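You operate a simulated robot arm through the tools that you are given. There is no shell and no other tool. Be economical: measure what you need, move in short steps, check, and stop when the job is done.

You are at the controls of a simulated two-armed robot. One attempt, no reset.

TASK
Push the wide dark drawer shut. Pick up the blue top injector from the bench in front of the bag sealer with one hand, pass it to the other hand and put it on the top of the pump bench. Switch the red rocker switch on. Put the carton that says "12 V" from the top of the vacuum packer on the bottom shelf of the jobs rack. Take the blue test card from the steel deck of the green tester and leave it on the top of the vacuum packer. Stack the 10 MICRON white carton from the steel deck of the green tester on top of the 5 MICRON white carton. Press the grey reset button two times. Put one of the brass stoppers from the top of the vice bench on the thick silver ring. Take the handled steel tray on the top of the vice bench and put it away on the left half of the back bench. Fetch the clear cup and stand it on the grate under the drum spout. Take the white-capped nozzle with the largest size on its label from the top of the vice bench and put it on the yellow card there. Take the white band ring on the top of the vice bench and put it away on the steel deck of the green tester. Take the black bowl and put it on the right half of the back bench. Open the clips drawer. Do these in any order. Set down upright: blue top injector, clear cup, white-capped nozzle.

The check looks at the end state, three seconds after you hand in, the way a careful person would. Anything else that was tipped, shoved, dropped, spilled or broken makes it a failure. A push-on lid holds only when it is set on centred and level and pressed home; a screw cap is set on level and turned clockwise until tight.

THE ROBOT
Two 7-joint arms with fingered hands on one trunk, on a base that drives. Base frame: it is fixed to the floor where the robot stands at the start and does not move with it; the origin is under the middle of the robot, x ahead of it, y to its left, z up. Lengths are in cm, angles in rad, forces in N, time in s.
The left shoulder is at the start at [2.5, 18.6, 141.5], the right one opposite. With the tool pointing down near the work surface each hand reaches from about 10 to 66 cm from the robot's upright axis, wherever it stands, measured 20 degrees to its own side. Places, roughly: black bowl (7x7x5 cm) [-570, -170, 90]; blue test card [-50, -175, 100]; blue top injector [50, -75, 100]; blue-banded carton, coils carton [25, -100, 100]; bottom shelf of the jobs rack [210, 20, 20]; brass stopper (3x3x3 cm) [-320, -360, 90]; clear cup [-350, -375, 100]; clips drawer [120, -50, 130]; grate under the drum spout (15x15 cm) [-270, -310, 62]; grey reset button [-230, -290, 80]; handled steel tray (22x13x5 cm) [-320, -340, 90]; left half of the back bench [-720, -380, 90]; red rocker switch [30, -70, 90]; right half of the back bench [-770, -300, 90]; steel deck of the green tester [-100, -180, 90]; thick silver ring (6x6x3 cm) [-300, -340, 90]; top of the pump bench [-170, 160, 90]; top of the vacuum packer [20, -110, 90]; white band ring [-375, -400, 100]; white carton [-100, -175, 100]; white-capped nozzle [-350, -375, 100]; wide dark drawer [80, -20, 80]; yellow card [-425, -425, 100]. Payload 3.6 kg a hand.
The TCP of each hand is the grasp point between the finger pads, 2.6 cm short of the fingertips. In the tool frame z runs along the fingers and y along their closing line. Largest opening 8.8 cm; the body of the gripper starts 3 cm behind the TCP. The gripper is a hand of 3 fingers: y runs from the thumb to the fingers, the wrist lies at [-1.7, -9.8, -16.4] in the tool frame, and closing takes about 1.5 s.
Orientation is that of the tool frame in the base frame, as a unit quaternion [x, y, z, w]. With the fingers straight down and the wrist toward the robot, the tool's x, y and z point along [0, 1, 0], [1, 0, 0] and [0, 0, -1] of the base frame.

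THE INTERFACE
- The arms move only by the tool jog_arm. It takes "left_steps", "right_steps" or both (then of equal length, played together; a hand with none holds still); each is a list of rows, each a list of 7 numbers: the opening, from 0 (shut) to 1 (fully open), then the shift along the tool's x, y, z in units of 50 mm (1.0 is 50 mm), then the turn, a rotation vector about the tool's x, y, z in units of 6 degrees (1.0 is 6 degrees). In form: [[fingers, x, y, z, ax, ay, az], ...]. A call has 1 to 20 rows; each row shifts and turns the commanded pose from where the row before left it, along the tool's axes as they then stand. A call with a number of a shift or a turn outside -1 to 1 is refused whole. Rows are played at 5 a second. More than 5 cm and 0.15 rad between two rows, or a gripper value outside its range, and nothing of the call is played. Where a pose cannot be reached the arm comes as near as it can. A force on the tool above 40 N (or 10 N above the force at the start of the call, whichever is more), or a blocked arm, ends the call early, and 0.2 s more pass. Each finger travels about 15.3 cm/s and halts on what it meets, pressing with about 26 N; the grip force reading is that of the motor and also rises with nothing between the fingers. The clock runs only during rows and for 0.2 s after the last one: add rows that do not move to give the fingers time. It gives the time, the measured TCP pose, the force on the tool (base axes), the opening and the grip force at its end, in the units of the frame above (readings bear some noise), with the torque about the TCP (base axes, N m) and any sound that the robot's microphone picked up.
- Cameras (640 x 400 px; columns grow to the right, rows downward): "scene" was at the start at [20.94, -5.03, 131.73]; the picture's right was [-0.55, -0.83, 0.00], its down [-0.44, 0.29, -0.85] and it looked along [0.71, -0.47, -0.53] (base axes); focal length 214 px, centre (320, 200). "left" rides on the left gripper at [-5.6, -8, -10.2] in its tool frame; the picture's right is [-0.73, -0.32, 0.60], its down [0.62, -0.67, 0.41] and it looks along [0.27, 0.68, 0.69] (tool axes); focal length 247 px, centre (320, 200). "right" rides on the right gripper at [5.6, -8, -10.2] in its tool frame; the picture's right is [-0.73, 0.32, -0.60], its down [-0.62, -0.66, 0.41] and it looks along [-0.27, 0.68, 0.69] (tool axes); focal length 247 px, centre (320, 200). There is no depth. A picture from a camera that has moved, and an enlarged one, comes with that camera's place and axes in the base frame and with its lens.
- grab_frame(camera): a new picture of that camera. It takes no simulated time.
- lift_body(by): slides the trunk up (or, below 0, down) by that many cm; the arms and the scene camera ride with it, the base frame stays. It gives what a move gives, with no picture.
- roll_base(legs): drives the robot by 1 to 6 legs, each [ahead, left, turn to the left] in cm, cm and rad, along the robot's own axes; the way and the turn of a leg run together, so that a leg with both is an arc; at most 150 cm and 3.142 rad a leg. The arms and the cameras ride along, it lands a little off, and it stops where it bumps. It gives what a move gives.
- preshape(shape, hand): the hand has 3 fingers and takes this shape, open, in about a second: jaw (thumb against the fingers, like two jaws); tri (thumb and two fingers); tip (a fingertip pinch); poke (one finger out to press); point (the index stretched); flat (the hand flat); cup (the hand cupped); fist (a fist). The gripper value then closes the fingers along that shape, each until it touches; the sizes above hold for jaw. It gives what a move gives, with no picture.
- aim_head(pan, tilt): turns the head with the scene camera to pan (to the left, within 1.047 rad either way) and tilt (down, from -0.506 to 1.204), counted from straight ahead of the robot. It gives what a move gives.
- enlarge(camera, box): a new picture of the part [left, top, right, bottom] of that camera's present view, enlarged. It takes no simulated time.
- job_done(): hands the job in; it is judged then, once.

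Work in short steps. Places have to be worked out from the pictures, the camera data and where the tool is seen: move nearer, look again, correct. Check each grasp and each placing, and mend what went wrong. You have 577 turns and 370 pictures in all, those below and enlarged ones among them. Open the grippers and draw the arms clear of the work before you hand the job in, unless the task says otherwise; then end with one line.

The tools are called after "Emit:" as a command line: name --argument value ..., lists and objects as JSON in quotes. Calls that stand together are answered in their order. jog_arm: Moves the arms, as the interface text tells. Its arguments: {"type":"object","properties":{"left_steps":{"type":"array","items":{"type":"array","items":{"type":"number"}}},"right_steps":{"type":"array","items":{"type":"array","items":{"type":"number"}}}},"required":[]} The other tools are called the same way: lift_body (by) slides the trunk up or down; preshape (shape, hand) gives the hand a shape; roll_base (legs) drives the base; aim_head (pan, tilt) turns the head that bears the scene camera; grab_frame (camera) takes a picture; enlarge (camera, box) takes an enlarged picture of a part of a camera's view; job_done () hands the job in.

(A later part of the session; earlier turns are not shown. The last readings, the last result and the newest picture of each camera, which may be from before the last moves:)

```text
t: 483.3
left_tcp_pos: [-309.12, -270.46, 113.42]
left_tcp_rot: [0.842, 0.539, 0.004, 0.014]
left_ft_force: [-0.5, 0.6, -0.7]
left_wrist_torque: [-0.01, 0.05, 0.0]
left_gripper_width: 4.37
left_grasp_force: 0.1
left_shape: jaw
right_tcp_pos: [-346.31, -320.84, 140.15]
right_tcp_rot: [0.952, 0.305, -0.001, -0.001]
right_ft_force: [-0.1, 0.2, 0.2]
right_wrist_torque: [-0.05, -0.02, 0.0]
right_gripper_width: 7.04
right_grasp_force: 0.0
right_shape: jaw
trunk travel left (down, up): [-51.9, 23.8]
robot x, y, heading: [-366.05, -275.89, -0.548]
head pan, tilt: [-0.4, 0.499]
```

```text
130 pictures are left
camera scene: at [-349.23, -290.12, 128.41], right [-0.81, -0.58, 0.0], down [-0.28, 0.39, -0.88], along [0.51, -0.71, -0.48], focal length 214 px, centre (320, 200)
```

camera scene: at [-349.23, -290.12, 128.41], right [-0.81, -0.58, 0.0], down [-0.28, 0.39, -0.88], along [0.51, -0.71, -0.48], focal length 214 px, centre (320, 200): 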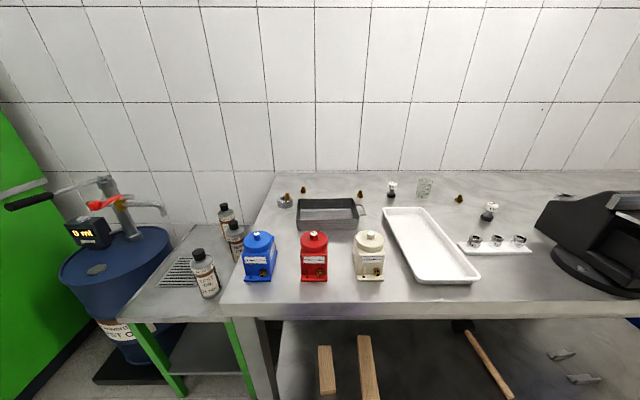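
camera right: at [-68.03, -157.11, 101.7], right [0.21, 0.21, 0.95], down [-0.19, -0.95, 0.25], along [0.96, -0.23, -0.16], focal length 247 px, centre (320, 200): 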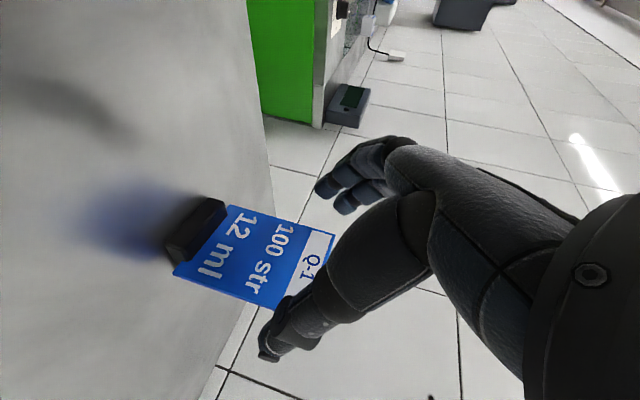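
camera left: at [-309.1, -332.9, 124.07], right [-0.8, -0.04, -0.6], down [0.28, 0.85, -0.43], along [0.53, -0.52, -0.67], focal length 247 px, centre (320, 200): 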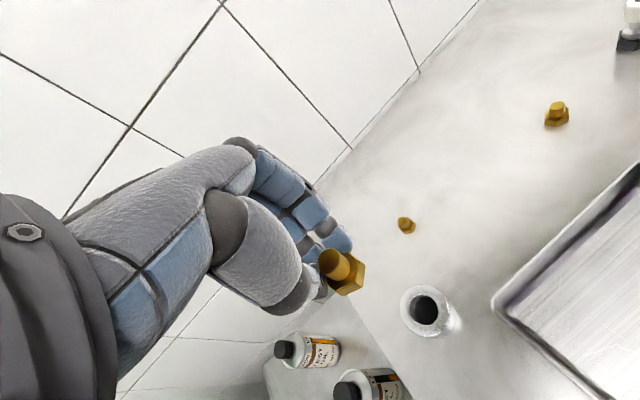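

The right hand points straight down now. I drive to the cup's front and lower the hand over the white tray area, then look.

Emit:
roll_base --legs '[[12.9, -25.7, 0]]'

Emit:
jog_arm --right_steps '[[0.8, 0, -0.3, 0.8, 0, 0, 0], [0.8, 0, -0.3, 0.8, 0, 0, 0], [0.8, 0, 0, 0.8, 0, 0, 0], [0.8, 0, 0, 0.8, 0, 0, 0], [0.8, 0, 0, 0.8, 0, 0, 0], [0.8, 0, 0, 0.8, 0, 0, 0]]'

Emit:
grab_frame --camera "right"

Emit:
grab_frame --camera "scene"

```text
t: 485.3
left_tcp_pos: [-311.33, -299.19, 113.39]
left_tcp_rot: [0.842, 0.54, 0.004, 0.014]
left_ft_force: [-0.1, -0.5, 0.0]
left_wrist_torque: [0.01, 0.03, 0.0]
left_gripper_width: 4.36
left_grasp_force: 0.0
left_shape: jaw
right_tcp_pos: [-348.71, -349.85, 140.02]
right_tcp_rot: [0.952, 0.306, -0.003, -0.002]
right_ft_force: [0.2, 0.0, 0.7]
right_wrist_torque: [0.03, -0.01, 0.02]
right_gripper_width: 7.02
right_grasp_force: 0.1
right_shape: jaw
trunk travel left (down, up): [-51.9, 23.8]
robot x, y, heading: [-368.6, -304.17, -0.55]
head pan, tilt: [-0.4, 0.499]
```

```text
t: 486.7
left_tcp_pos: [-311.47, -299.08, 113.42]
left_tcp_rot: [0.842, 0.539, 0.005, 0.013]
left_ft_force: [1.0, 0.2, -0.3]
left_wrist_torque: [0.0, 0.0, -0.01]
left_gripper_width: 4.35
left_grasp_force: 0.1
left_shape: jaw
right_tcp_pos: [-350.55, -347.18, 116.16]
right_tcp_rot: [0.952, 0.306, -0.002, -0.001]
right_ft_force: [-0.2, -1.0, 0.6]
right_wrist_torque: [0.0, 0.01, -0.04]
right_gripper_width: 7.0
right_grasp_force: 0.0
right_shape: jaw
trunk travel left (down, up): [-51.9, 23.8]
robot x, y, heading: [-368.56, -304.45, -0.551]
head pan, tilt: [-0.4, 0.499]
```

```text
129 pictures are left
camera right: at [-350.48, -337.43, 126.22], right [-0.41, -0.69, 0.6], down [-0.9, 0.18, -0.41], along [0.17, -0.7, -0.69], focal length 247 px, centre (320, 200)
```

right: 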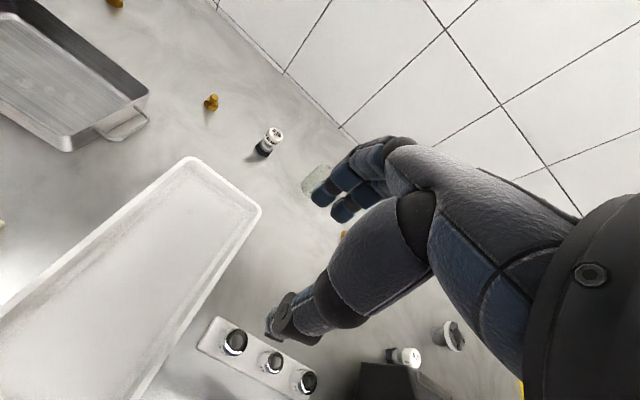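

```text
128 pictures are left
camera scene: at [-351.63, -318.86, 128.41], right [-0.81, -0.58, 0.0], down [-0.28, 0.39, -0.88], along [0.51, -0.71, -0.48], focal length 214 px, centre (320, 200)
```

scene: 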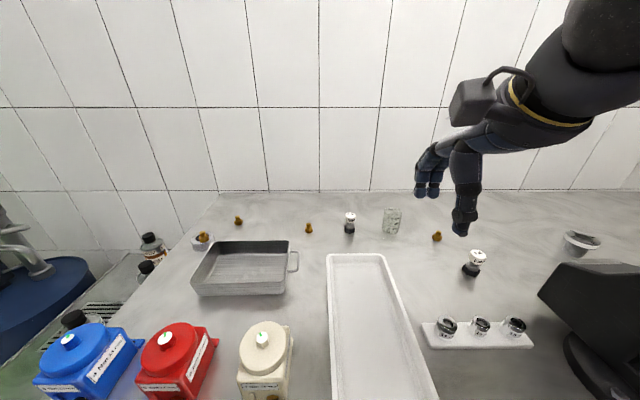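

Cup centre [-339, -371.2]. I move over it at z 109.

Emit:
jog_arm --right_steps '[[0.8, -0.15, 0.87, 0.24, 0, 0, 0], [0.8, -0.15, 0.87, 0.24, 0, 0, 0], [0.8, -0.15, 0.87, 0.24, 0, 0, 0], [0.8, -0.15, 0.87, 0.24, 0, 0, 0], [0.8, -0.15, 0.87, 0.24, 0, 0, 0], [0.8, -0.15, 0.87, 0.24, 0, 0, 0]]'

Emit:
grab_frame --camera "right"

Emit:
enlarge --camera "scene" --box '[320, 120, 480, 280]'

```text
t: 488.1
left_tcp_pos: [-311.26, -299.17, 113.33]
left_tcp_rot: [0.842, 0.539, 0.004, 0.014]
left_ft_force: [0.2, -0.3, 0.0]
left_wrist_torque: [-0.02, -0.02, -0.01]
left_gripper_width: 4.37
left_grasp_force: 0.1
left_shape: jaw
right_tcp_pos: [-338.89, -370.98, 108.79]
right_tcp_rot: [0.952, 0.307, -0.002, -0.001]
right_ft_force: [-0.2, -1.2, 0.0]
right_wrist_torque: [0.02, -0.01, -0.02]
right_gripper_width: 7.03
right_grasp_force: 0.1
right_shape: jaw
trunk travel left (down, up): [-51.9, 23.8]
robot x, y, heading: [-368.6, -304.66, -0.551]
head pan, tilt: [-0.4, 0.499]
```

```text
127 pictures are left
camera right: at [-338.8, -361.22, 119.03], right [-0.41, -0.69, 0.6], down [-0.9, 0.18, -0.41], along [0.17, -0.7, -0.69], focal length 247 px, centre (320, 200)
```

right: 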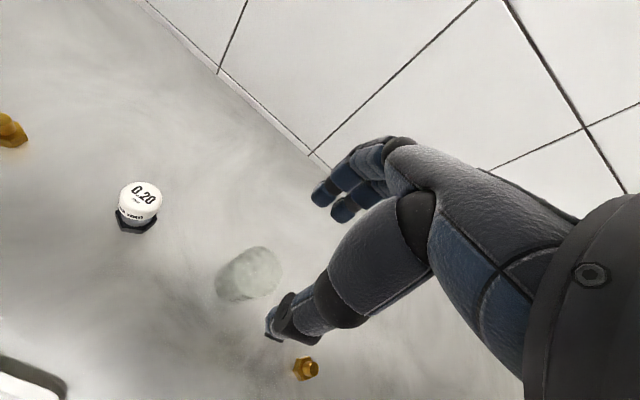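

```text
2.50 times, centred on (400, 200) of scene
camera zoom: at [-351.53, -318.88, 128.39], right [-0.81, -0.58, 0.0], down [-0.28, 0.39, -0.88], along [0.51, -0.71, -0.48], focal length 536 px, centre (120, 200)
```

zoom: 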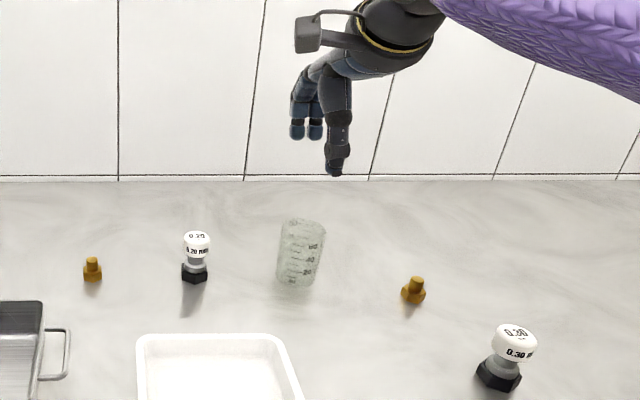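

Emit:
jog_arm --right_steps '[[0.8, -0.04, 0.22, 0.5, 0, 0, 0], [0.8, 0, 0, 0.7, 0, 0, 0], [0.8, 0, 0, 0.6, 0, 0, 0]]'

Emit:
enlarge --camera "right" --box '[180, 160, 400, 360]'

Emit:
enlarge --camera "scene" --box '[340, 150, 460, 270]'

```text
t: 488.9
left_tcp_pos: [-311.34, -299.14, 113.36]
left_tcp_rot: [0.842, 0.539, 0.005, 0.013]
left_ft_force: [0.2, -0.3, -0.2]
left_wrist_torque: [0.0, 0.0, 0.05]
left_gripper_width: 4.4
left_grasp_force: 0.1
left_shape: jaw
right_tcp_pos: [-338.42, -372.19, 99.66]
right_tcp_rot: [0.952, 0.306, -0.003, -0.001]
right_ft_force: [-0.5, 0.1, -0.1]
right_wrist_torque: [0.02, 0.03, -0.01]
right_gripper_width: 7.03
right_grasp_force: 0.0
right_shape: jaw
trunk travel left (down, up): [-51.9, 23.8]
robot x, y, heading: [-368.87, -304.3, -0.546]
head pan, tilt: [-0.4, 0.499]
```

```text
2.00 times, centred on (290, 260) of right
camera zoom: at [-338.45, -362.3, 109.98], right [-0.41, -0.69, 0.6], down [-0.9, 0.18, -0.41], along [0.17, -0.7, -0.69], focal length 494 px, centre (380, 80)
```

zoom: 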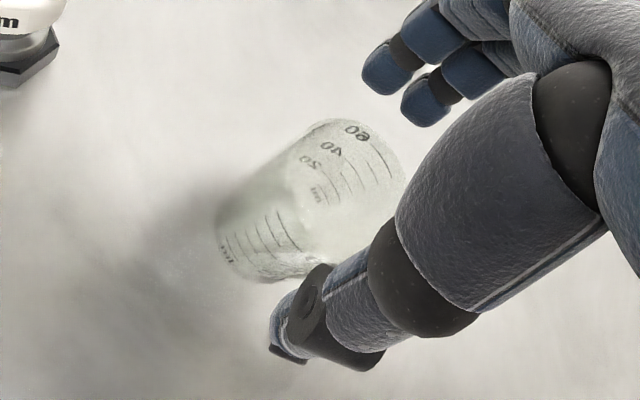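

```text
3.33 times, centred on (400, 210) of scene
camera zoom: at [-351.56, -318.86, 128.4], right [-0.81, -0.58, 0.0], down [-0.28, 0.39, -0.88], along [0.51, -0.71, -0.48], focal length 715 px, centre (53, 167)
```

zoom: 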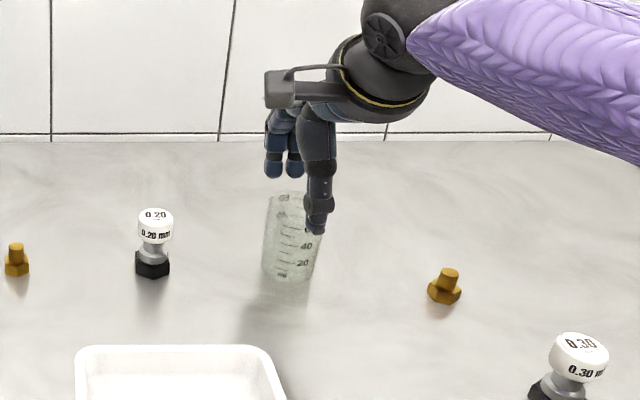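

Both cameras agree the cup is centred. I lower 4.2 cm and close gently on it.

Emit:
jog_arm --right_steps '[[0.8, 0.02, -0.06, 0.45, 0, 0, 0], [0.8, 0, 0, 0.4, 0, 0, 0], [0.5, 0, 0, 0, 0, 0, 0], [0.4, 0, 0, 0, 0, 0, 0], [0.3, 0, 0, 0, 0, 0, 0], [0, 0, 0, 0, 0, 0, 0], [0, 0, 0, 0, 0, 0, 0], [0, 0, 0, 0, 0, 0, 0]]'

Emit:
enlarge --camera "right" --box '[180, 160, 400, 360]'

```text
t: 490.7
left_tcp_pos: [-311.37, -298.97, 113.42]
left_tcp_rot: [0.842, 0.539, 0.005, 0.014]
left_ft_force: [0.1, -0.6, 0.1]
left_wrist_torque: [-0.03, 0.04, -0.02]
left_gripper_width: 4.36
left_grasp_force: 0.0
left_shape: jaw
right_tcp_pos: [-338.82, -371.65, 95.59]
right_tcp_rot: [0.952, 0.306, -0.003, -0.001]
right_ft_force: [0.4, -0.4, 3.1]
right_wrist_torque: [-0.09, 0.04, 0.02]
right_gripper_width: 3.41
right_grasp_force: 26.4
right_shape: jaw
trunk travel left (down, up): [-51.9, 23.8]
robot x, y, heading: [-369.19, -304.21, -0.551]
head pan, tilt: [-0.4, 0.499]
```

```text
2.00 times, centred on (290, 260) of right
camera zoom: at [-338.58, -361.89, 105.78], right [-0.41, -0.69, 0.6], down [-0.9, 0.18, -0.41], along [0.17, -0.7, -0.69], focal length 494 px, centre (380, 80)
```

zoom: 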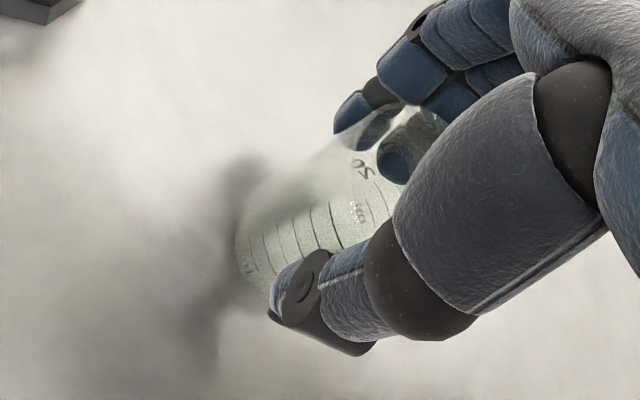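

Emit:
jog_arm --right_steps '[[0, 0, 0, -0.4, 0, 0, 0], [0, 0, 0, -0.7, 0, 0, 0], [0, 0, 0, -0.7, 0, 0, 0], [0, 0, -0.4, -0.5, 0, 0, 0]]'

Emit:
enlarge --camera "scene" --box '[330, 80, 470, 220]'

```text
t: 491.7
left_tcp_pos: [-311.39, -299.04, 113.4]
left_tcp_rot: [0.842, 0.54, 0.005, 0.014]
left_ft_force: [-0.7, -1.2, -0.3]
left_wrist_torque: [0.0, 0.0, 0.04]
left_gripper_width: 4.36
left_grasp_force: 0.0
left_shape: jaw
right_tcp_pos: [-339.82, -370.01, 107.13]
right_tcp_rot: [0.952, 0.307, -0.003, 0.0]
right_ft_force: [-0.4, 0.1, -0.8]
right_wrist_torque: [-0.04, -0.01, 0.03]
right_gripper_width: 3.42
right_grasp_force: 26.0
right_shape: jaw
trunk travel left (down, up): [-51.9, 23.8]
robot x, y, heading: [-368.18, -304.22, -0.545]
head pan, tilt: [-0.4, 0.499]
```

```text
2.86 times, centred on (400, 150) of scene
camera zoom: at [-351.67, -318.79, 128.43], right [-0.81, -0.58, 0.0], down [-0.28, 0.39, -0.88], along [0.51, -0.71, -0.48], focal length 613 px, centre (91, 343)
```

zoom: 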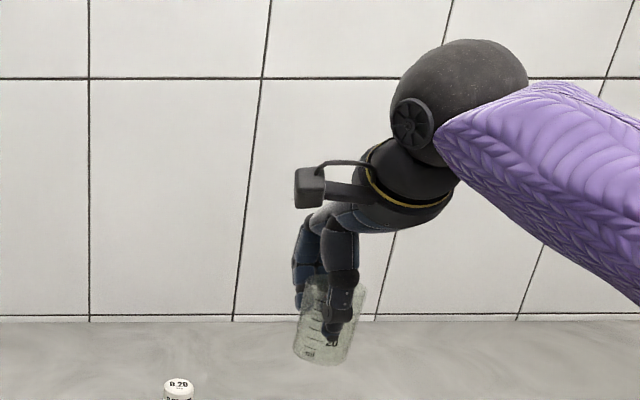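

The cup is up. I draw it back, then drive left to the drum with the trunk lowered for the low table.

Emit:
jog_arm --right_steps '[[0, 0, -0.9, 0, 0, 0, 0], [0, 0, -0.9, 0, 0, 0, 0], [0, 0, -0.9, 0, 0, 0, 0], [0, 0, -0.9, 0, 0, 0, 0], [0, 0, -0.9, 0, 0, 0, 0]]' --left_steps '[[0.5, 0, -0.8, 0, 0, 0, 0], [0.5, 0, -0.8, 0, 0, 0, 0], [0.5, 0, -0.8, 0, 0, 0, 0], [0.5, 0, 0, 0, 0, 0, 0], [0.5, 0, 0, 0, 0, 0, 0]]'

Emit:
roll_base --legs '[[-23, 10, 0], [37, 88.5, 0]]'

Emit:
lift_body --by -30

Emit:
aim_head --pan -0.5 --tilt 0.5

Emit:
grab_frame --camera "scene"

```text
t: 493.1
left_tcp_pos: [-321.24, -290.69, 111.57]
left_tcp_rot: [0.827, 0.562, -0.009, 0.01]
left_ft_force: [-0.6, -0.8, 0.5]
left_wrist_torque: [0.01, -0.03, -0.01]
left_gripper_width: 4.4
left_grasp_force: 0.1
left_shape: jaw
right_tcp_pos: [-348.86, -351.37, 109.88]
right_tcp_rot: [0.943, 0.33, -0.006, 0.037]
right_ft_force: [0.1, 0.1, 0.5]
right_wrist_torque: [0.02, 0.03, -0.02]
right_gripper_width: 3.4
right_grasp_force: 26.6
right_shape: jaw
trunk travel left (down, up): [-51.9, 23.8]
robot x, y, heading: [-368.91, -304.78, -0.505]
head pan, tilt: [-0.4, 0.499]
stopped in row 5 (left hand): the arm was blocked; the commanded pose is now the measured one
```

```text
t: 494.6
left_tcp_pos: [-338.4, -281.35, 109.77]
left_tcp_rot: [0.757, 0.652, -0.018, -0.029]
left_ft_force: [1.6, -1.3, -0.2]
left_wrist_torque: [0.15, 0.11, 0.02]
left_gripper_width: 4.4
left_grasp_force: 0.1
left_shape: jaw
right_tcp_pos: [-358.89, -347.31, 107.69]
right_tcp_rot: [0.922, 0.387, 0.008, 0.013]
right_ft_force: [2.2, -5.4, -1.0]
right_wrist_torque: [0.23, 0.11, 0.07]
right_gripper_width: 3.36
right_grasp_force: 25.2
right_shape: jaw
trunk travel left (down, up): [-51.9, 23.8]
robot x, y, heading: [-383.53, -301.88, -0.356]
head pan, tilt: [-0.4, 0.499]
stopped in leg 1: the robot was blocked; the commanded pose is now the measured one
```

```text
t: 496.2
left_tcp_pos: [-341.46, -278.96, 92.66]
left_tcp_rot: [0.756, 0.653, -0.029, -0.039]
left_ft_force: [-0.1, 0.7, 0.1]
left_wrist_torque: [0.03, 0.0, 0.02]
left_gripper_width: 4.39
left_grasp_force: 0.0
left_shape: jaw
right_tcp_pos: [-361.71, -344.52, 93.79]
right_tcp_rot: [0.92, 0.389, 0.025, 0.035]
right_ft_force: [-5.0, 0.4, 27.2]
right_wrist_torque: [-0.4, 0.1, -0.08]
right_gripper_width: 3.36
right_grasp_force: 25.6
right_shape: jaw
trunk travel left (down, up): [-36.1, 39.6]
robot x, y, heading: [-383.44, -301.57, -0.351]
head pan, tilt: [-0.4, 0.499]
stopped: the force on the tool passed its limit at 46 N (the readings are from after the stop); the commanded pose is now the measured one
```

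```text
t: 496.9
left_tcp_pos: [-341.49, -278.94, 92.74]
left_tcp_rot: [0.756, 0.653, -0.029, -0.04]
left_ft_force: [0.3, -0.1, 0.4]
left_wrist_torque: [-0.01, -0.02, -0.02]
left_gripper_width: 4.4
left_grasp_force: 0.0
left_shape: jaw
right_tcp_pos: [-361.79, -344.62, 93.83]
right_tcp_rot: [0.921, 0.388, 0.023, 0.034]
right_ft_force: [-1.0, -4.0, 32.7]
right_wrist_torque: [-0.48, -0.01, -0.02]
right_gripper_width: 3.37
right_grasp_force: 26.0
right_shape: jaw
trunk travel left (down, up): [-36.1, 39.6]
robot x, y, heading: [-383.6, -301.39, -0.355]
head pan, tilt: [-0.499, 0.499]
```

```text
121 pictures are left
camera scene: at [-363.68, -313.03, 111.89], right [-0.75, -0.66, 0.0], down [-0.31, 0.36, -0.88], along [0.58, -0.67, -0.47], focal length 214 px, centre (320, 200)
```

scene: 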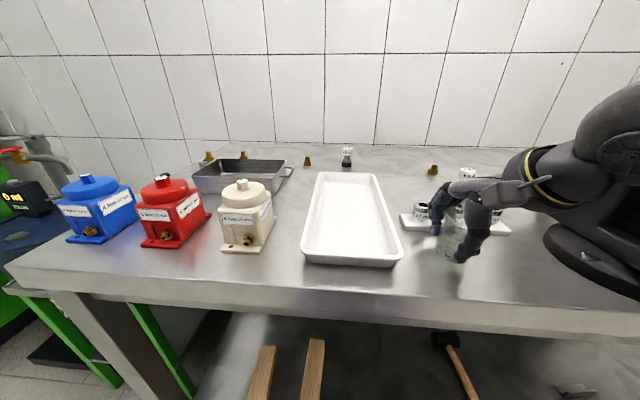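

The right arm's elbow seems to have caught on the vice, and the cup was lowered onto the bench. I raise the trunk again right away and inspect.

Emit:
lift_body --by 16

Emit:
aim_head --pan -0.7 --tilt 0.5

Emit:
grab_frame --camera "scene"

Emit:
grab_frame --camera "right"

```text
t: 498.7
left_tcp_pos: [-341.41, -279.44, 108.84]
left_tcp_rot: [0.756, 0.652, -0.028, -0.042]
left_ft_force: [-0.2, -0.5, 1.0]
left_wrist_torque: [-0.02, 0.01, -0.02]
left_gripper_width: 4.41
left_grasp_force: 0.1
left_shape: jaw
right_tcp_pos: [-361.69, -345.25, 109.43]
right_tcp_rot: [0.92, 0.389, 0.022, 0.03]
right_ft_force: [0.9, 0.6, -0.7]
right_wrist_torque: [0.0, -0.02, -0.02]
right_gripper_width: 3.27
right_grasp_force: 26.4
right_shape: jaw
trunk travel left (down, up): [-52.1, 23.6]
robot x, y, heading: [-383.32, -301.83, -0.364]
head pan, tilt: [-0.499, 0.499]
```

```text
t: 499.4
left_tcp_pos: [-341.35, -279.45, 108.88]
left_tcp_rot: [0.756, 0.653, -0.028, -0.042]
left_ft_force: [0.4, -0.7, 0.2]
left_wrist_torque: [0.0, 0.01, 0.01]
left_gripper_width: 4.4
left_grasp_force: 0.1
left_shape: jaw
right_tcp_pos: [-361.77, -345.27, 109.48]
right_tcp_rot: [0.921, 0.389, 0.021, 0.03]
right_ft_force: [-0.1, 0.1, -0.4]
right_wrist_torque: [0.02, -0.02, 0.0]
right_gripper_width: 3.29
right_grasp_force: 26.0
right_shape: jaw
trunk travel left (down, up): [-52.1, 23.6]
robot x, y, heading: [-383.64, -301.37, -0.354]
head pan, tilt: [-0.7, 0.499]
```

```text
120 pictures are left
camera scene: at [-366.43, -314.22, 128.64], right [-0.87, -0.49, 0.0], down [-0.24, 0.42, -0.88], along [0.43, -0.76, -0.48], focal length 214 px, centre (320, 200)
```

scene: 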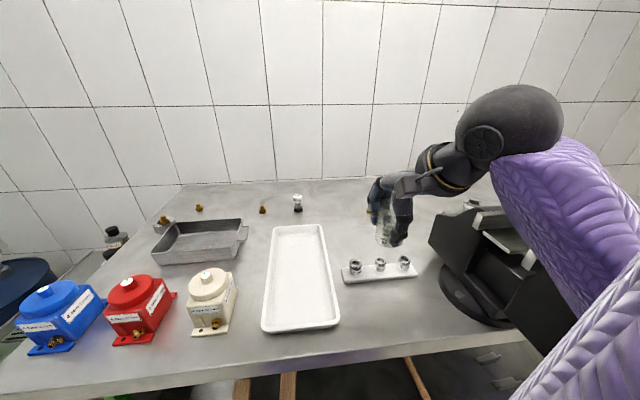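

```text
119 pictures are left
camera right: at [-364.13, -335.17, 119.09], right [-0.32, -0.73, 0.61], down [-0.88, 0.0, -0.47], along [0.34, -0.69, -0.64], focal length 247 px, centre (320, 200)
```

right: 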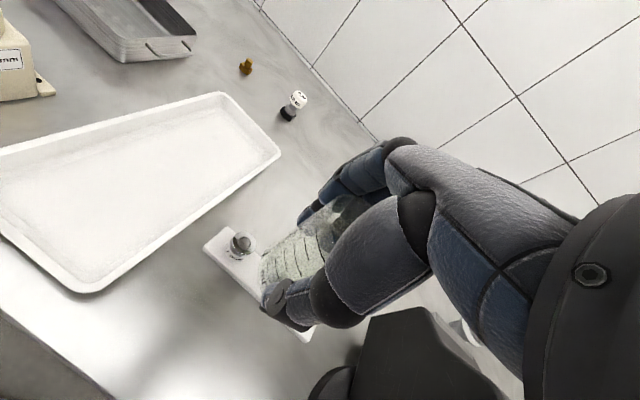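

Everything still stands. The forearm lies over the vice, so I raise the trunk 18 cm first, then drive left clear of it.

Emit:
lift_body --by 18

Emit:
roll_base --legs '[[33.4, 49.9, 0]]'

Emit:
grab_frame --camera "scene"

```text
t: 501.4
left_tcp_pos: [-341.35, -279.43, 126.92]
left_tcp_rot: [0.756, 0.653, -0.028, -0.042]
left_ft_force: [0.5, 0.5, -0.2]
left_wrist_torque: [-0.01, 0.02, 0.02]
left_gripper_width: 4.4
left_grasp_force: 0.0
left_shape: jaw
right_tcp_pos: [-361.82, -345.28, 127.37]
right_tcp_rot: [0.92, 0.389, 0.021, 0.03]
right_ft_force: [-0.3, 0.1, -0.6]
right_wrist_torque: [0.01, 0.0, 0.02]
right_gripper_width: 3.27
right_grasp_force: 25.9
right_shape: jaw
trunk travel left (down, up): [-70.1, 5.6]
robot x, y, heading: [-383.82, -301.43, -0.356]
head pan, tilt: [-0.7, 0.499]
```

```text
t: 504.8
left_tcp_pos: [-292.34, -244.33, 126.91]
left_tcp_rot: [0.756, 0.652, -0.028, -0.042]
left_ft_force: [0.3, 0.9, 0.2]
left_wrist_torque: [-0.02, -0.02, -0.01]
left_gripper_width: 4.4
left_grasp_force: 0.0
left_shape: jaw
right_tcp_pos: [-312.74, -310.11, 127.41]
right_tcp_rot: [0.921, 0.388, 0.021, 0.03]
right_ft_force: [0.1, -0.3, -0.7]
right_wrist_torque: [0.01, 0.03, 0.0]
right_gripper_width: 3.27
right_grasp_force: 26.1
right_shape: jaw
trunk travel left (down, up): [-70.1, 5.6]
robot x, y, heading: [-334.52, -266.72, -0.358]
head pan, tilt: [-0.7, 0.499]
```

```text
118 pictures are left
camera scene: at [-317.79, -279.03, 146.87], right [-0.87, -0.49, 0.0], down [-0.24, 0.42, -0.88], along [0.43, -0.76, -0.48], focal length 214 px, centre (320, 200)
```

scene: 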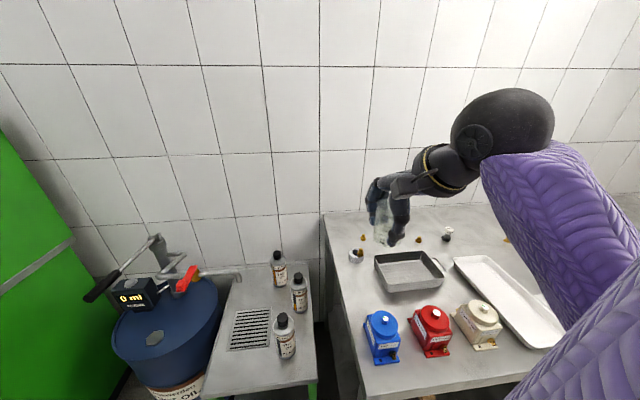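

Clear of the vice now. I move left in front of the drum table, lower the trunk 52 cm, and look.

Emit:
roll_base --legs '[[13.5, 34.6, 0]]'

Emit:
lift_body --by -35

Emit:
lift_body --by -15

Emit:
aim_head --pan -0.6 --tilt 0.5

Emit:
grab_frame --camera "scene"

Emit:
grab_frame --camera "right"

```text
t: 507.2
left_tcp_pos: [-267.75, -216.59, 126.95]
left_tcp_rot: [0.756, 0.653, -0.028, -0.041]
left_ft_force: [0.3, -0.1, -1.4]
left_wrist_torque: [0.02, 0.01, 0.01]
left_gripper_width: 4.4
left_grasp_force: 0.0
left_shape: jaw
right_tcp_pos: [-288.06, -282.49, 127.46]
right_tcp_rot: [0.92, 0.39, 0.021, 0.03]
right_ft_force: [0.7, -0.5, -0.2]
right_wrist_torque: [-0.02, 0.02, -0.01]
right_gripper_width: 3.28
right_grasp_force: 25.6
right_shape: jaw
trunk travel left (down, up): [-70.1, 5.6]
robot x, y, heading: [-310.06, -239.06, -0.355]
head pan, tilt: [-0.7, 0.499]
```

```text
t: 510.6
left_tcp_pos: [-267.49, -216.66, 91.26]
left_tcp_rot: [0.755, 0.652, -0.032, -0.051]
left_ft_force: [0.2, -0.6, -0.6]
left_wrist_torque: [-0.02, 0.02, 0.01]
left_gripper_width: 4.39
left_grasp_force: 0.1
left_shape: jaw
right_tcp_pos: [-287.83, -282.62, 91.96]
right_tcp_rot: [0.921, 0.389, 0.017, 0.026]
right_ft_force: [0.2, 0.1, -1.0]
right_wrist_torque: [-0.01, 0.0, 0.02]
right_gripper_width: 3.27
right_grasp_force: 26.1
right_shape: jaw
trunk travel left (down, up): [-35.1, 40.6]
robot x, y, heading: [-310.08, -239.11, -0.362]
head pan, tilt: [-0.7, 0.499]
```

```text
t: 512.4
left_tcp_pos: [-266.46, -217.11, 72.94]
left_tcp_rot: [0.751, 0.649, -0.065, -0.106]
left_ft_force: [-0.4, 0.5, -0.8]
left_wrist_torque: [-0.02, -0.01, 0.02]
left_gripper_width: 4.41
left_grasp_force: 0.0
left_shape: jaw
right_tcp_pos: [-286.92, -283.05, 73.06]
right_tcp_rot: [0.92, 0.39, -0.031, -0.019]
right_ft_force: [-0.2, 0.8, 0.2]
right_wrist_torque: [0.03, -0.01, 0.02]
right_gripper_width: 3.26
right_grasp_force: 26.0
right_shape: jaw
trunk travel left (down, up): [-20.1, 55.6]
robot x, y, heading: [-310.05, -238.92, -0.356]
head pan, tilt: [-0.7, 0.499]
```

```text
t: 513.0
left_tcp_pos: [-266.52, -217.09, 72.8]
left_tcp_rot: [0.75, 0.649, -0.065, -0.106]
left_ft_force: [-0.8, -0.1, -0.3]
left_wrist_torque: [0.0, -0.02, 0.05]
left_gripper_width: 4.38
left_grasp_force: 0.0
left_shape: jaw
right_tcp_pos: [-286.89, -283.02, 73.0]
right_tcp_rot: [0.921, 0.389, -0.031, -0.02]
right_ft_force: [0.2, 0.9, -0.3]
right_wrist_torque: [0.01, 0.0, -0.01]
right_gripper_width: 3.28
right_grasp_force: 26.3
right_shape: jaw
trunk travel left (down, up): [-20.1, 55.6]
robot x, y, heading: [-309.95, -238.63, -0.362]
head pan, tilt: [-0.6, 0.499]
```

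```text
117 pictures are left
camera scene: at [-288.09, -252.48, 94.41], right [-0.82, -0.58, 0.0], down [-0.28, 0.39, -0.88], along [0.51, -0.72, -0.48], focal length 214 px, centre (320, 200)
```

scene: 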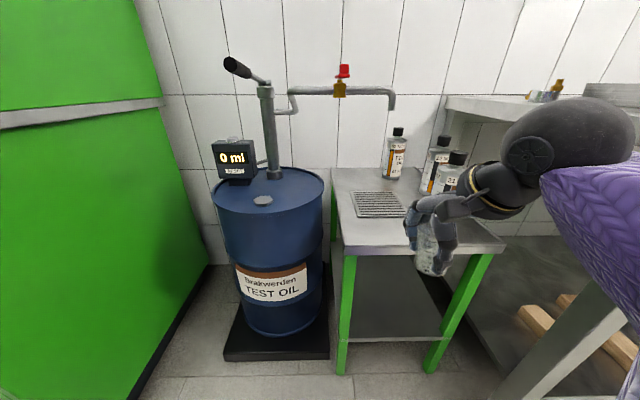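

```text
116 pictures are left
camera right: at [-287.96, -273.44, 83.41], right [-0.24, -0.76, 0.61], down [-0.94, 0.02, -0.34], along [0.25, -0.65, -0.71], focal length 247 px, centre (320, 200)
```

right: 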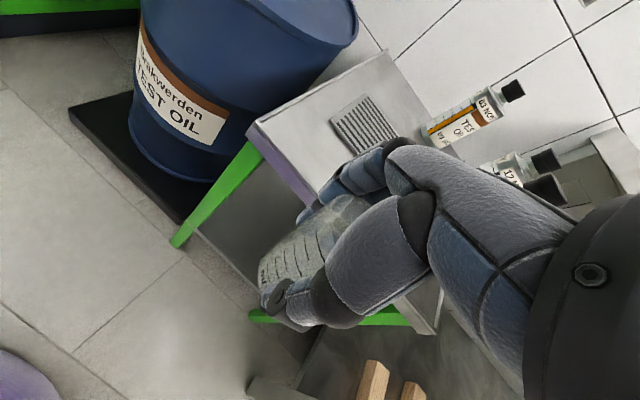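

The cup hangs 4 cm above table height, in line with the grate. I drive 26 cm toward the grate.

Emit:
roll_base --legs '[[21.4, -15.1, 0]]'

Emit:
grab_frame --camera "scene"

Emit:
grab_frame --camera "right"

```text
t: 514.9
left_tcp_pos: [-251.99, -238.75, 72.84]
left_tcp_rot: [0.75, 0.65, -0.064, -0.107]
left_ft_force: [0.5, 0.0, -0.2]
left_wrist_torque: [0.02, 0.01, 0.0]
left_gripper_width: 4.38
left_grasp_force: 0.0
left_shape: jaw
right_tcp_pos: [-272.12, -304.51, 73.04]
right_tcp_rot: [0.92, 0.39, -0.031, -0.02]
right_ft_force: [0.0, 0.6, -1.0]
right_wrist_torque: [-0.03, 0.02, 0.03]
right_gripper_width: 3.28
right_grasp_force: 26.2
right_shape: jaw
trunk travel left (down, up): [-20.1, 55.6]
robot x, y, heading: [-295.31, -260.23, -0.351]
head pan, tilt: [-0.6, 0.499]
```

```text
115 pictures are left
camera scene: at [-273.35, -274.05, 94.4], right [-0.82, -0.58, 0.0], down [-0.28, 0.39, -0.88], along [0.51, -0.72, -0.48], focal length 214 px, centre (320, 200)
```

scene: 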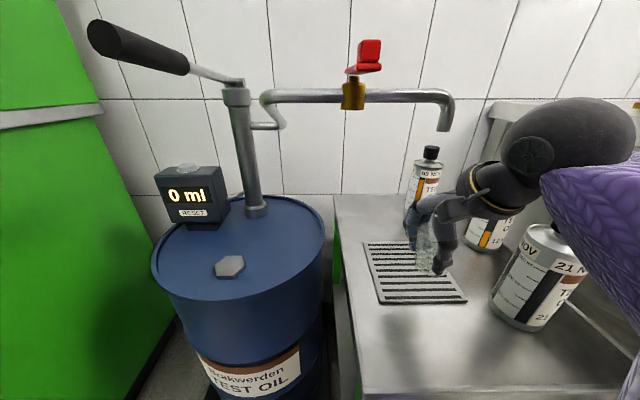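

```text
114 pictures are left
camera right: at [-273.18, -295.0, 83.39], right [-0.24, -0.76, 0.61], down [-0.94, 0.02, -0.34], along [0.25, -0.65, -0.71], focal length 247 px, centre (320, 200)
```

right: 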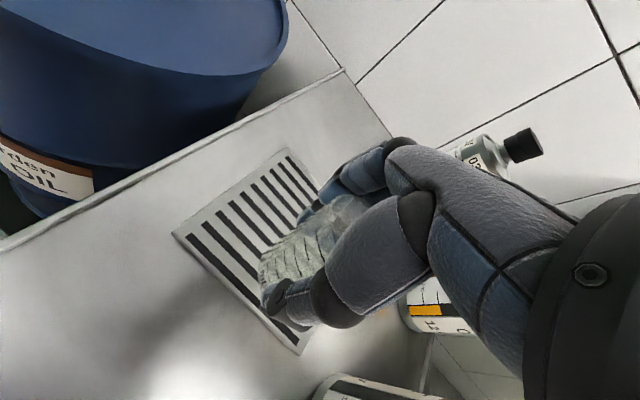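

Emit:
enlarge --camera "scene" --box '[370, 180, 490, 310]'

Emit:
enlarge --camera "right" --box '[180, 140, 380, 360]'

```text
3.08 times, centred on (430, 245) of scene
camera zoom: at [-273.35, -274.05, 94.4], right [-0.82, -0.58, 0.0], down [-0.28, 0.39, -0.88], along [0.51, -0.72, -0.48], focal length 660 px, centre (-18, 62)
```

zoom: 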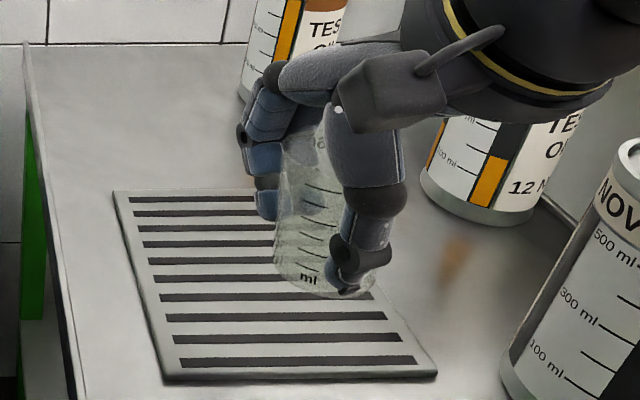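

```text
1.82 times, centred on (280, 250) of right
camera zoom: at [-273.18, -295.0, 83.39], right [-0.24, -0.76, 0.61], down [-0.94, 0.02, -0.34], along [0.25, -0.65, -0.71], focal length 449 px, centre (393, 109)
```

zoom: 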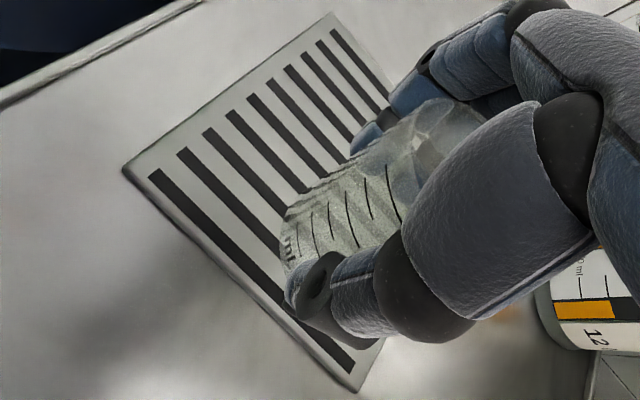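

The cup leans about 8° because the wrist tilt changed; I rotate it back plumb, then lower 4 cm and finely to contact.

Emit:
jog_arm --right_steps '[[0, 0, 0, 0, -0.64, 0.28, 0], [0, 0, 0, 0, -0.64, 0.28, 0], [0, 0, 0, 0.4, 0, 0, 0], [0, 0, 0, 0.4, 0, 0, 0]]'

Emit:
enlarge --camera "scene" --box '[370, 190, 490, 320]'

```text
t: 515.9
left_tcp_pos: [-251.84, -238.53, 72.9]
left_tcp_rot: [0.75, 0.65, -0.064, -0.107]
left_ft_force: [0.7, -0.2, 0.1]
left_wrist_torque: [-0.03, 0.04, 0.01]
left_gripper_width: 4.42
left_grasp_force: 0.2
left_shape: jaw
right_tcp_pos: [-271.45, -304.87, 68.67]
right_tcp_rot: [0.92, 0.391, 0.023, 0.031]
right_ft_force: [0.1, 1.0, -0.1]
right_wrist_torque: [0.0, 0.01, 0.01]
right_gripper_width: 3.26
right_grasp_force: 25.9
right_shape: jaw
right hand out of reach, approached as far as the arm can: row 1
trunk travel left (down, up): [-20.1, 55.6]
robot x, y, heading: [-295.12, -259.94, -0.356]
head pan, tilt: [-0.6, 0.499]
```

```text
3.08 times, centred on (430, 255) of scene
camera zoom: at [-273.36, -274.03, 94.41], right [-0.82, -0.58, 0.0], down [-0.28, 0.39, -0.88], along [0.51, -0.72, -0.48], focal length 660 px, centre (-18, 31)
```

zoom: 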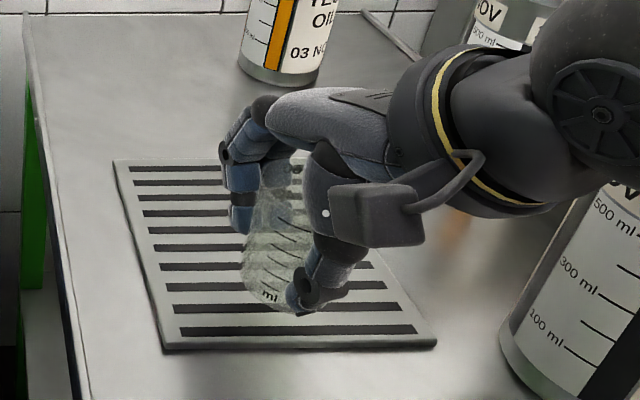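

Emit:
jog_arm --right_steps '[[0, 0, 0, 0.08, 0, 0, 0], [0, 0, 0, 0.06, 0, 0, 0], [0, 0, 0, 0, 0, 0, 0]]'

Emit:
jog_arm --right_steps '[[0, 0, 0, 0.06, 0, 0, 0], [0, 0, 0, 0.06, 0, 0, 0], [0, 0, 0, 0, 0, 0, 0]]'

```text
t: 516.7
left_tcp_pos: [-251.98, -238.58, 72.81]
left_tcp_rot: [0.75, 0.65, -0.066, -0.107]
left_ft_force: [0.2, 0.0, -0.7]
left_wrist_torque: [-0.01, 0.0, -0.01]
left_gripper_width: 4.4
left_grasp_force: 0.0
left_shape: jaw
right_tcp_pos: [-271.73, -304.91, 68.13]
right_tcp_rot: [0.92, 0.39, 0.022, 0.031]
right_ft_force: [-0.2, 1.0, -0.2]
right_wrist_torque: [-0.02, -0.02, 0.03]
right_gripper_width: 3.28
right_grasp_force: 25.8
right_shape: jaw
trunk travel left (down, up): [-20.1, 55.6]
robot x, y, heading: [-295.35, -260.55, -0.355]
head pan, tilt: [-0.6, 0.499]
```

```text
t: 517.5
left_tcp_pos: [-252.02, -238.57, 72.95]
left_tcp_rot: [0.75, 0.65, -0.065, -0.107]
left_ft_force: [0.1, -0.1, 0.0]
left_wrist_torque: [-0.03, 0.0, -0.01]
left_gripper_width: 4.36
left_grasp_force: 0.1
left_shape: jaw
right_tcp_pos: [-271.51, -304.94, 67.37]
right_tcp_rot: [0.92, 0.391, 0.023, 0.03]
right_ft_force: [0.0, 0.1, -0.1]
right_wrist_torque: [0.05, -0.03, -0.03]
right_gripper_width: 3.26
right_grasp_force: 25.9
right_shape: jaw
trunk travel left (down, up): [-20.1, 55.6]
robot x, y, heading: [-295.16, -260.6, -0.353]
head pan, tilt: [-0.6, 0.499]
```

Emit:
jog_arm --right_steps '[[0, 0, 0, 0.06, 0, 0, 0], [0, 0, 0, 0.06, 0, 0, 0], [0, 0, 0, 0, 0, 0, 0]]'

Emit:
jog_arm --right_steps '[[0, 0, 0, 0.06, 0, 0, 0], [0, 0, 0, 0.06, 0, 0, 0], [0, 0, 0, 0, 0, 0, 0]]'

Emit:
enlarge --camera "scene" --box '[370, 190, 490, 320]'

```text
t: 518.3
left_tcp_pos: [-251.93, -238.66, 72.81]
left_tcp_rot: [0.75, 0.649, -0.065, -0.106]
left_ft_force: [-0.3, 0.3, 0.0]
left_wrist_torque: [0.02, -0.02, -0.01]
left_gripper_width: 4.43
left_grasp_force: 0.1
left_shape: jaw
right_tcp_pos: [-271.49, -305.02, 66.77]
right_tcp_rot: [0.92, 0.39, 0.022, 0.03]
right_ft_force: [0.3, 0.1, -0.5]
right_wrist_torque: [0.0, 0.01, -0.01]
right_gripper_width: 3.29
right_grasp_force: 26.1
right_shape: jaw
trunk travel left (down, up): [-20.1, 55.6]
robot x, y, heading: [-294.98, -260.21, -0.356]
head pan, tilt: [-0.6, 0.499]
```

```text
t: 519.1
left_tcp_pos: [-251.95, -238.52, 72.89]
left_tcp_rot: [0.75, 0.649, -0.064, -0.106]
left_ft_force: [0.0, -1.2, -0.1]
left_wrist_torque: [-0.01, 0.02, 0.01]
left_gripper_width: 4.39
left_grasp_force: 0.1
left_shape: jaw
right_tcp_pos: [-271.37, -305.02, 66.42]
right_tcp_rot: [0.919, 0.392, 0.024, 0.034]
right_ft_force: [-2.8, 2.8, 19.5]
right_wrist_torque: [-0.21, 0.1, -0.04]
right_gripper_width: 3.24
right_grasp_force: 26.3
right_shape: jaw
trunk travel left (down, up): [-20.1, 55.6]
robot x, y, heading: [-295.18, -260.43, -0.355]
head pan, tilt: [-0.6, 0.499]
```

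```text
3.08 times, centred on (430, 255) of scene
camera zoom: at [-273.43, -273.91, 94.47], right [-0.82, -0.58, 0.0], down [-0.28, 0.39, -0.88], along [0.51, -0.72, -0.48], focal length 660 px, centre (-18, 31)
```

zoom: 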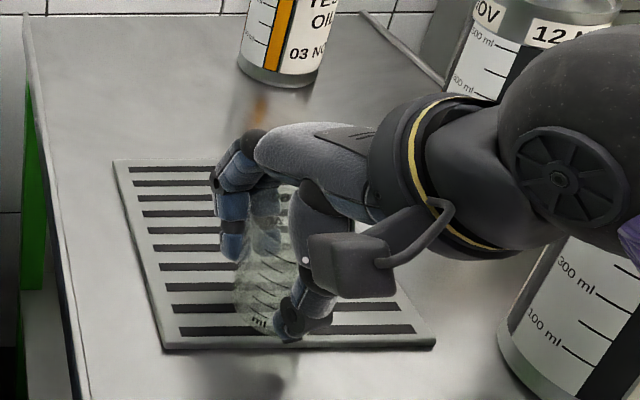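

The cup touches down near the grate's front edge; I raise it 1.5 cm, move 3.5 cm further in and set it down again.

Emit:
jog_arm --right_steps '[[0, 0, 0, -0.3, 0, 0, 0], [0, 0, 0.35, 0, 0, 0, 0], [0, 0, 0.35, 0, 0, 0, 0], [0, 0, 0, 0.2, 0, 0, 0], [0, 0, 0, 0.06, 0, 0, 0]]'

Emit:
jog_arm --right_steps '[[0, 0, 0, 0.05, 0, 0, 0], [0, 0, 0, 0, 0, 0, 0]]'

Emit:
enlarge --camera "scene" --box '[370, 160, 490, 290]'

```text
t: 520.3
left_tcp_pos: [-251.95, -238.66, 72.87]
left_tcp_rot: [0.75, 0.65, -0.065, -0.106]
left_ft_force: [-0.4, 0.1, 0.4]
left_wrist_torque: [-0.01, 0.03, 0.02]
left_gripper_width: 4.39
left_grasp_force: 0.1
left_shape: jaw
right_tcp_pos: [-268.93, -307.42, 66.71]
right_tcp_rot: [0.919, 0.391, 0.023, 0.031]
right_ft_force: [0.2, 0.3, -0.1]
right_wrist_torque: [-0.01, -0.05, -0.01]
right_gripper_width: 3.28
right_grasp_force: 26.3
right_shape: jaw
trunk travel left (down, up): [-20.1, 55.6]
robot x, y, heading: [-295.03, -260.67, -0.354]
head pan, tilt: [-0.6, 0.499]
```

```text
t: 520.9
left_tcp_pos: [-251.89, -238.46, 72.9]
left_tcp_rot: [0.75, 0.649, -0.065, -0.107]
left_ft_force: [0.3, 0.0, 0.3]
left_wrist_torque: [0.0, 0.0, 0.0]
left_gripper_width: 4.4
left_grasp_force: 0.0
left_shape: jaw
right_tcp_pos: [-268.94, -307.37, 66.67]
right_tcp_rot: [0.919, 0.391, 0.023, 0.033]
right_ft_force: [-0.2, 2.2, 7.5]
right_wrist_torque: [-0.1, 0.03, -0.05]
right_gripper_width: 3.27
right_grasp_force: 25.6
right_shape: jaw
trunk travel left (down, up): [-20.1, 55.6]
robot x, y, heading: [-295.4, -260.3, -0.353]
head pan, tilt: [-0.6, 0.499]
```

```text
3.08 times, centred on (430, 225) of scene
camera zoom: at [-273.39, -273.97, 94.44], right [-0.82, -0.58, 0.0], down [-0.28, 0.39, -0.88], along [0.51, -0.72, -0.48], focal length 660 px, centre (-18, 123)
```

zoom: 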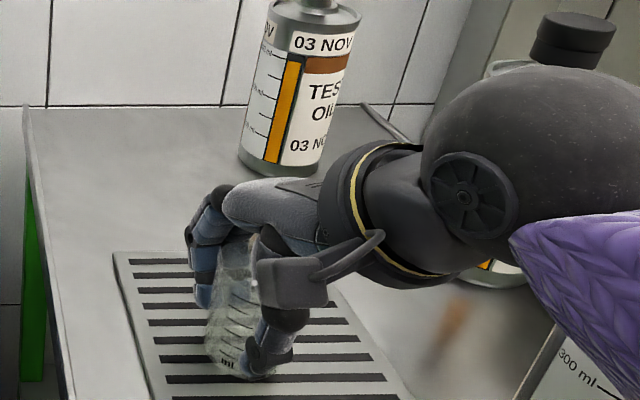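

The cup stands upright well inside the grate. I open, rise 8.5 cm (below the spout), then back away.

Emit:
jog_arm --right_steps '[[0.45, 0, 0, 0, 0, 0, 0], [0.65, 0, 0, 0, 0, 0, 0], [0.65, 0, 0, 0, 0, 0, 0], [0.65, 0, 0, -0.4, 0, 0, 0], [0.65, 0, 0, -0.6, 0, 0, 0], [0.65, 0, 0, -0.7, 0, 0, 0]]'

Emit:
enlarge --camera "scene" --box '[350, 120, 510, 300]'

```text
t: 522.3
left_tcp_pos: [-251.91, -238.62, 72.94]
left_tcp_rot: [0.75, 0.65, -0.065, -0.106]
left_ft_force: [-0.2, 0.4, -0.1]
left_wrist_torque: [0.0, -0.01, 0.03]
left_gripper_width: 4.39
left_grasp_force: 0.0
left_shape: jaw
right_tcp_pos: [-269.52, -307.09, 74.92]
right_tcp_rot: [0.919, 0.392, 0.022, 0.031]
right_ft_force: [0.8, -0.7, -0.5]
right_wrist_torque: [-0.01, -0.03, 0.01]
right_gripper_width: 5.68
right_grasp_force: 0.0
right_shape: jaw
trunk travel left (down, up): [-20.1, 55.6]
robot x, y, heading: [-295.27, -260.36, -0.354]
head pan, tilt: [-0.6, 0.499]
```

```text
2.22 times, centred on (430, 210) of scene
camera zoom: at [-273.36, -274.03, 94.41], right [-0.82, -0.58, 0.0], down [-0.28, 0.39, -0.88], along [0.51, -0.72, -0.48], focal length 477 px, centre (76, 178)
```

zoom: 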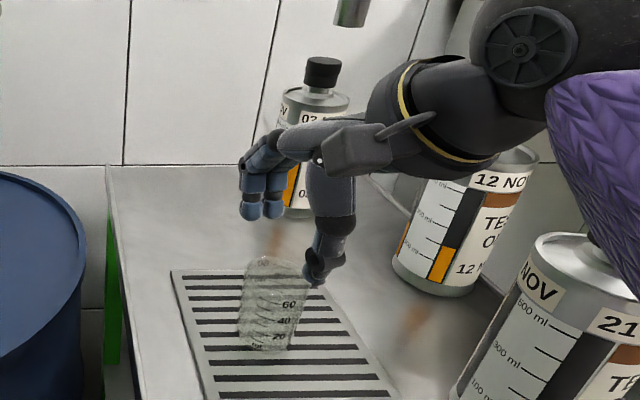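

The cup stands upright on the grate. I raise 2 cm more and drive straight back out.

Emit:
jog_arm --right_steps '[[0.65, 0, 0, -0.5, 0, 0, 0]]'

Emit:
roll_base --legs '[[-31, 20.8, 0]]'

Emit:
lift_body --by 40

Emit:
grab_frame --camera "scene"

```text
t: 522.7
left_tcp_pos: [-251.88, -238.63, 73.01]
left_tcp_rot: [0.75, 0.649, -0.065, -0.106]
left_ft_force: [0.8, 0.5, -0.2]
left_wrist_torque: [-0.03, -0.02, 0.0]
left_gripper_width: 4.4
left_grasp_force: 0.1
left_shape: jaw
right_tcp_pos: [-269.26, -307.5, 77.01]
right_tcp_rot: [0.919, 0.392, 0.023, 0.03]
right_ft_force: [0.5, -0.7, -0.2]
right_wrist_torque: [-0.01, 0.0, -0.01]
right_gripper_width: 5.66
right_grasp_force: 0.1
right_shape: jaw
right hand out of reach, approached as far as the arm can: row 1
trunk travel left (down, up): [-20.1, 55.6]
robot x, y, heading: [-294.79, -260.63, -0.355]
head pan, tilt: [-0.6, 0.499]
```

```text
t: 525.1
left_tcp_pos: [-273.82, -208.24, 72.9]
left_tcp_rot: [0.751, 0.649, -0.064, -0.106]
left_ft_force: [0.1, -0.9, 0.4]
left_wrist_torque: [0.02, 0.02, 0.0]
left_gripper_width: 4.4
left_grasp_force: 0.0
left_shape: jaw
right_tcp_pos: [-291.1, -277.03, 77.04]
right_tcp_rot: [0.919, 0.392, 0.023, 0.032]
right_ft_force: [-0.4, -0.6, 0.0]
right_wrist_torque: [0.02, 0.0, -0.02]
right_gripper_width: 5.68
right_grasp_force: 0.1
right_shape: jaw
trunk travel left (down, up): [-20.1, 55.6]
robot x, y, heading: [-317.02, -230.52, -0.351]
head pan, tilt: [-0.6, 0.499]
```

```text
t: 528.9
left_tcp_pos: [-273.77, -208.29, 112.91]
left_tcp_rot: [0.75, 0.649, -0.064, -0.107]
left_ft_force: [0.2, -0.3, 1.0]
left_wrist_torque: [0.06, -0.04, 0.02]
left_gripper_width: 4.4
left_grasp_force: 0.1
left_shape: jaw
right_tcp_pos: [-291.01, -277.08, 116.95]
right_tcp_rot: [0.919, 0.392, 0.022, 0.031]
right_ft_force: [-0.4, -0.4, 0.5]
right_wrist_torque: [0.0, -0.01, 0.02]
right_gripper_width: 5.68
right_grasp_force: 0.0
right_shape: jaw
trunk travel left (down, up): [-60.1, 15.6]
robot x, y, heading: [-317.16, -230.3, -0.35]
head pan, tilt: [-0.6, 0.499]
```

```text
107 pictures are left
camera scene: at [-299.37, -242.16, 136.8], right [-0.82, -0.58, 0.0], down [-0.28, 0.39, -0.88], along [0.51, -0.72, -0.48], focal length 214 px, centre (320, 200)
```

scene: 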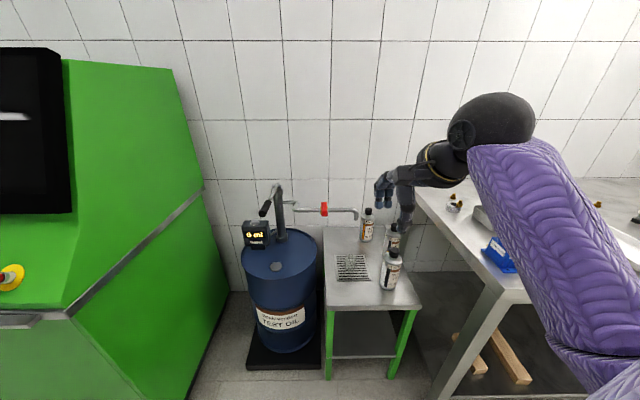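

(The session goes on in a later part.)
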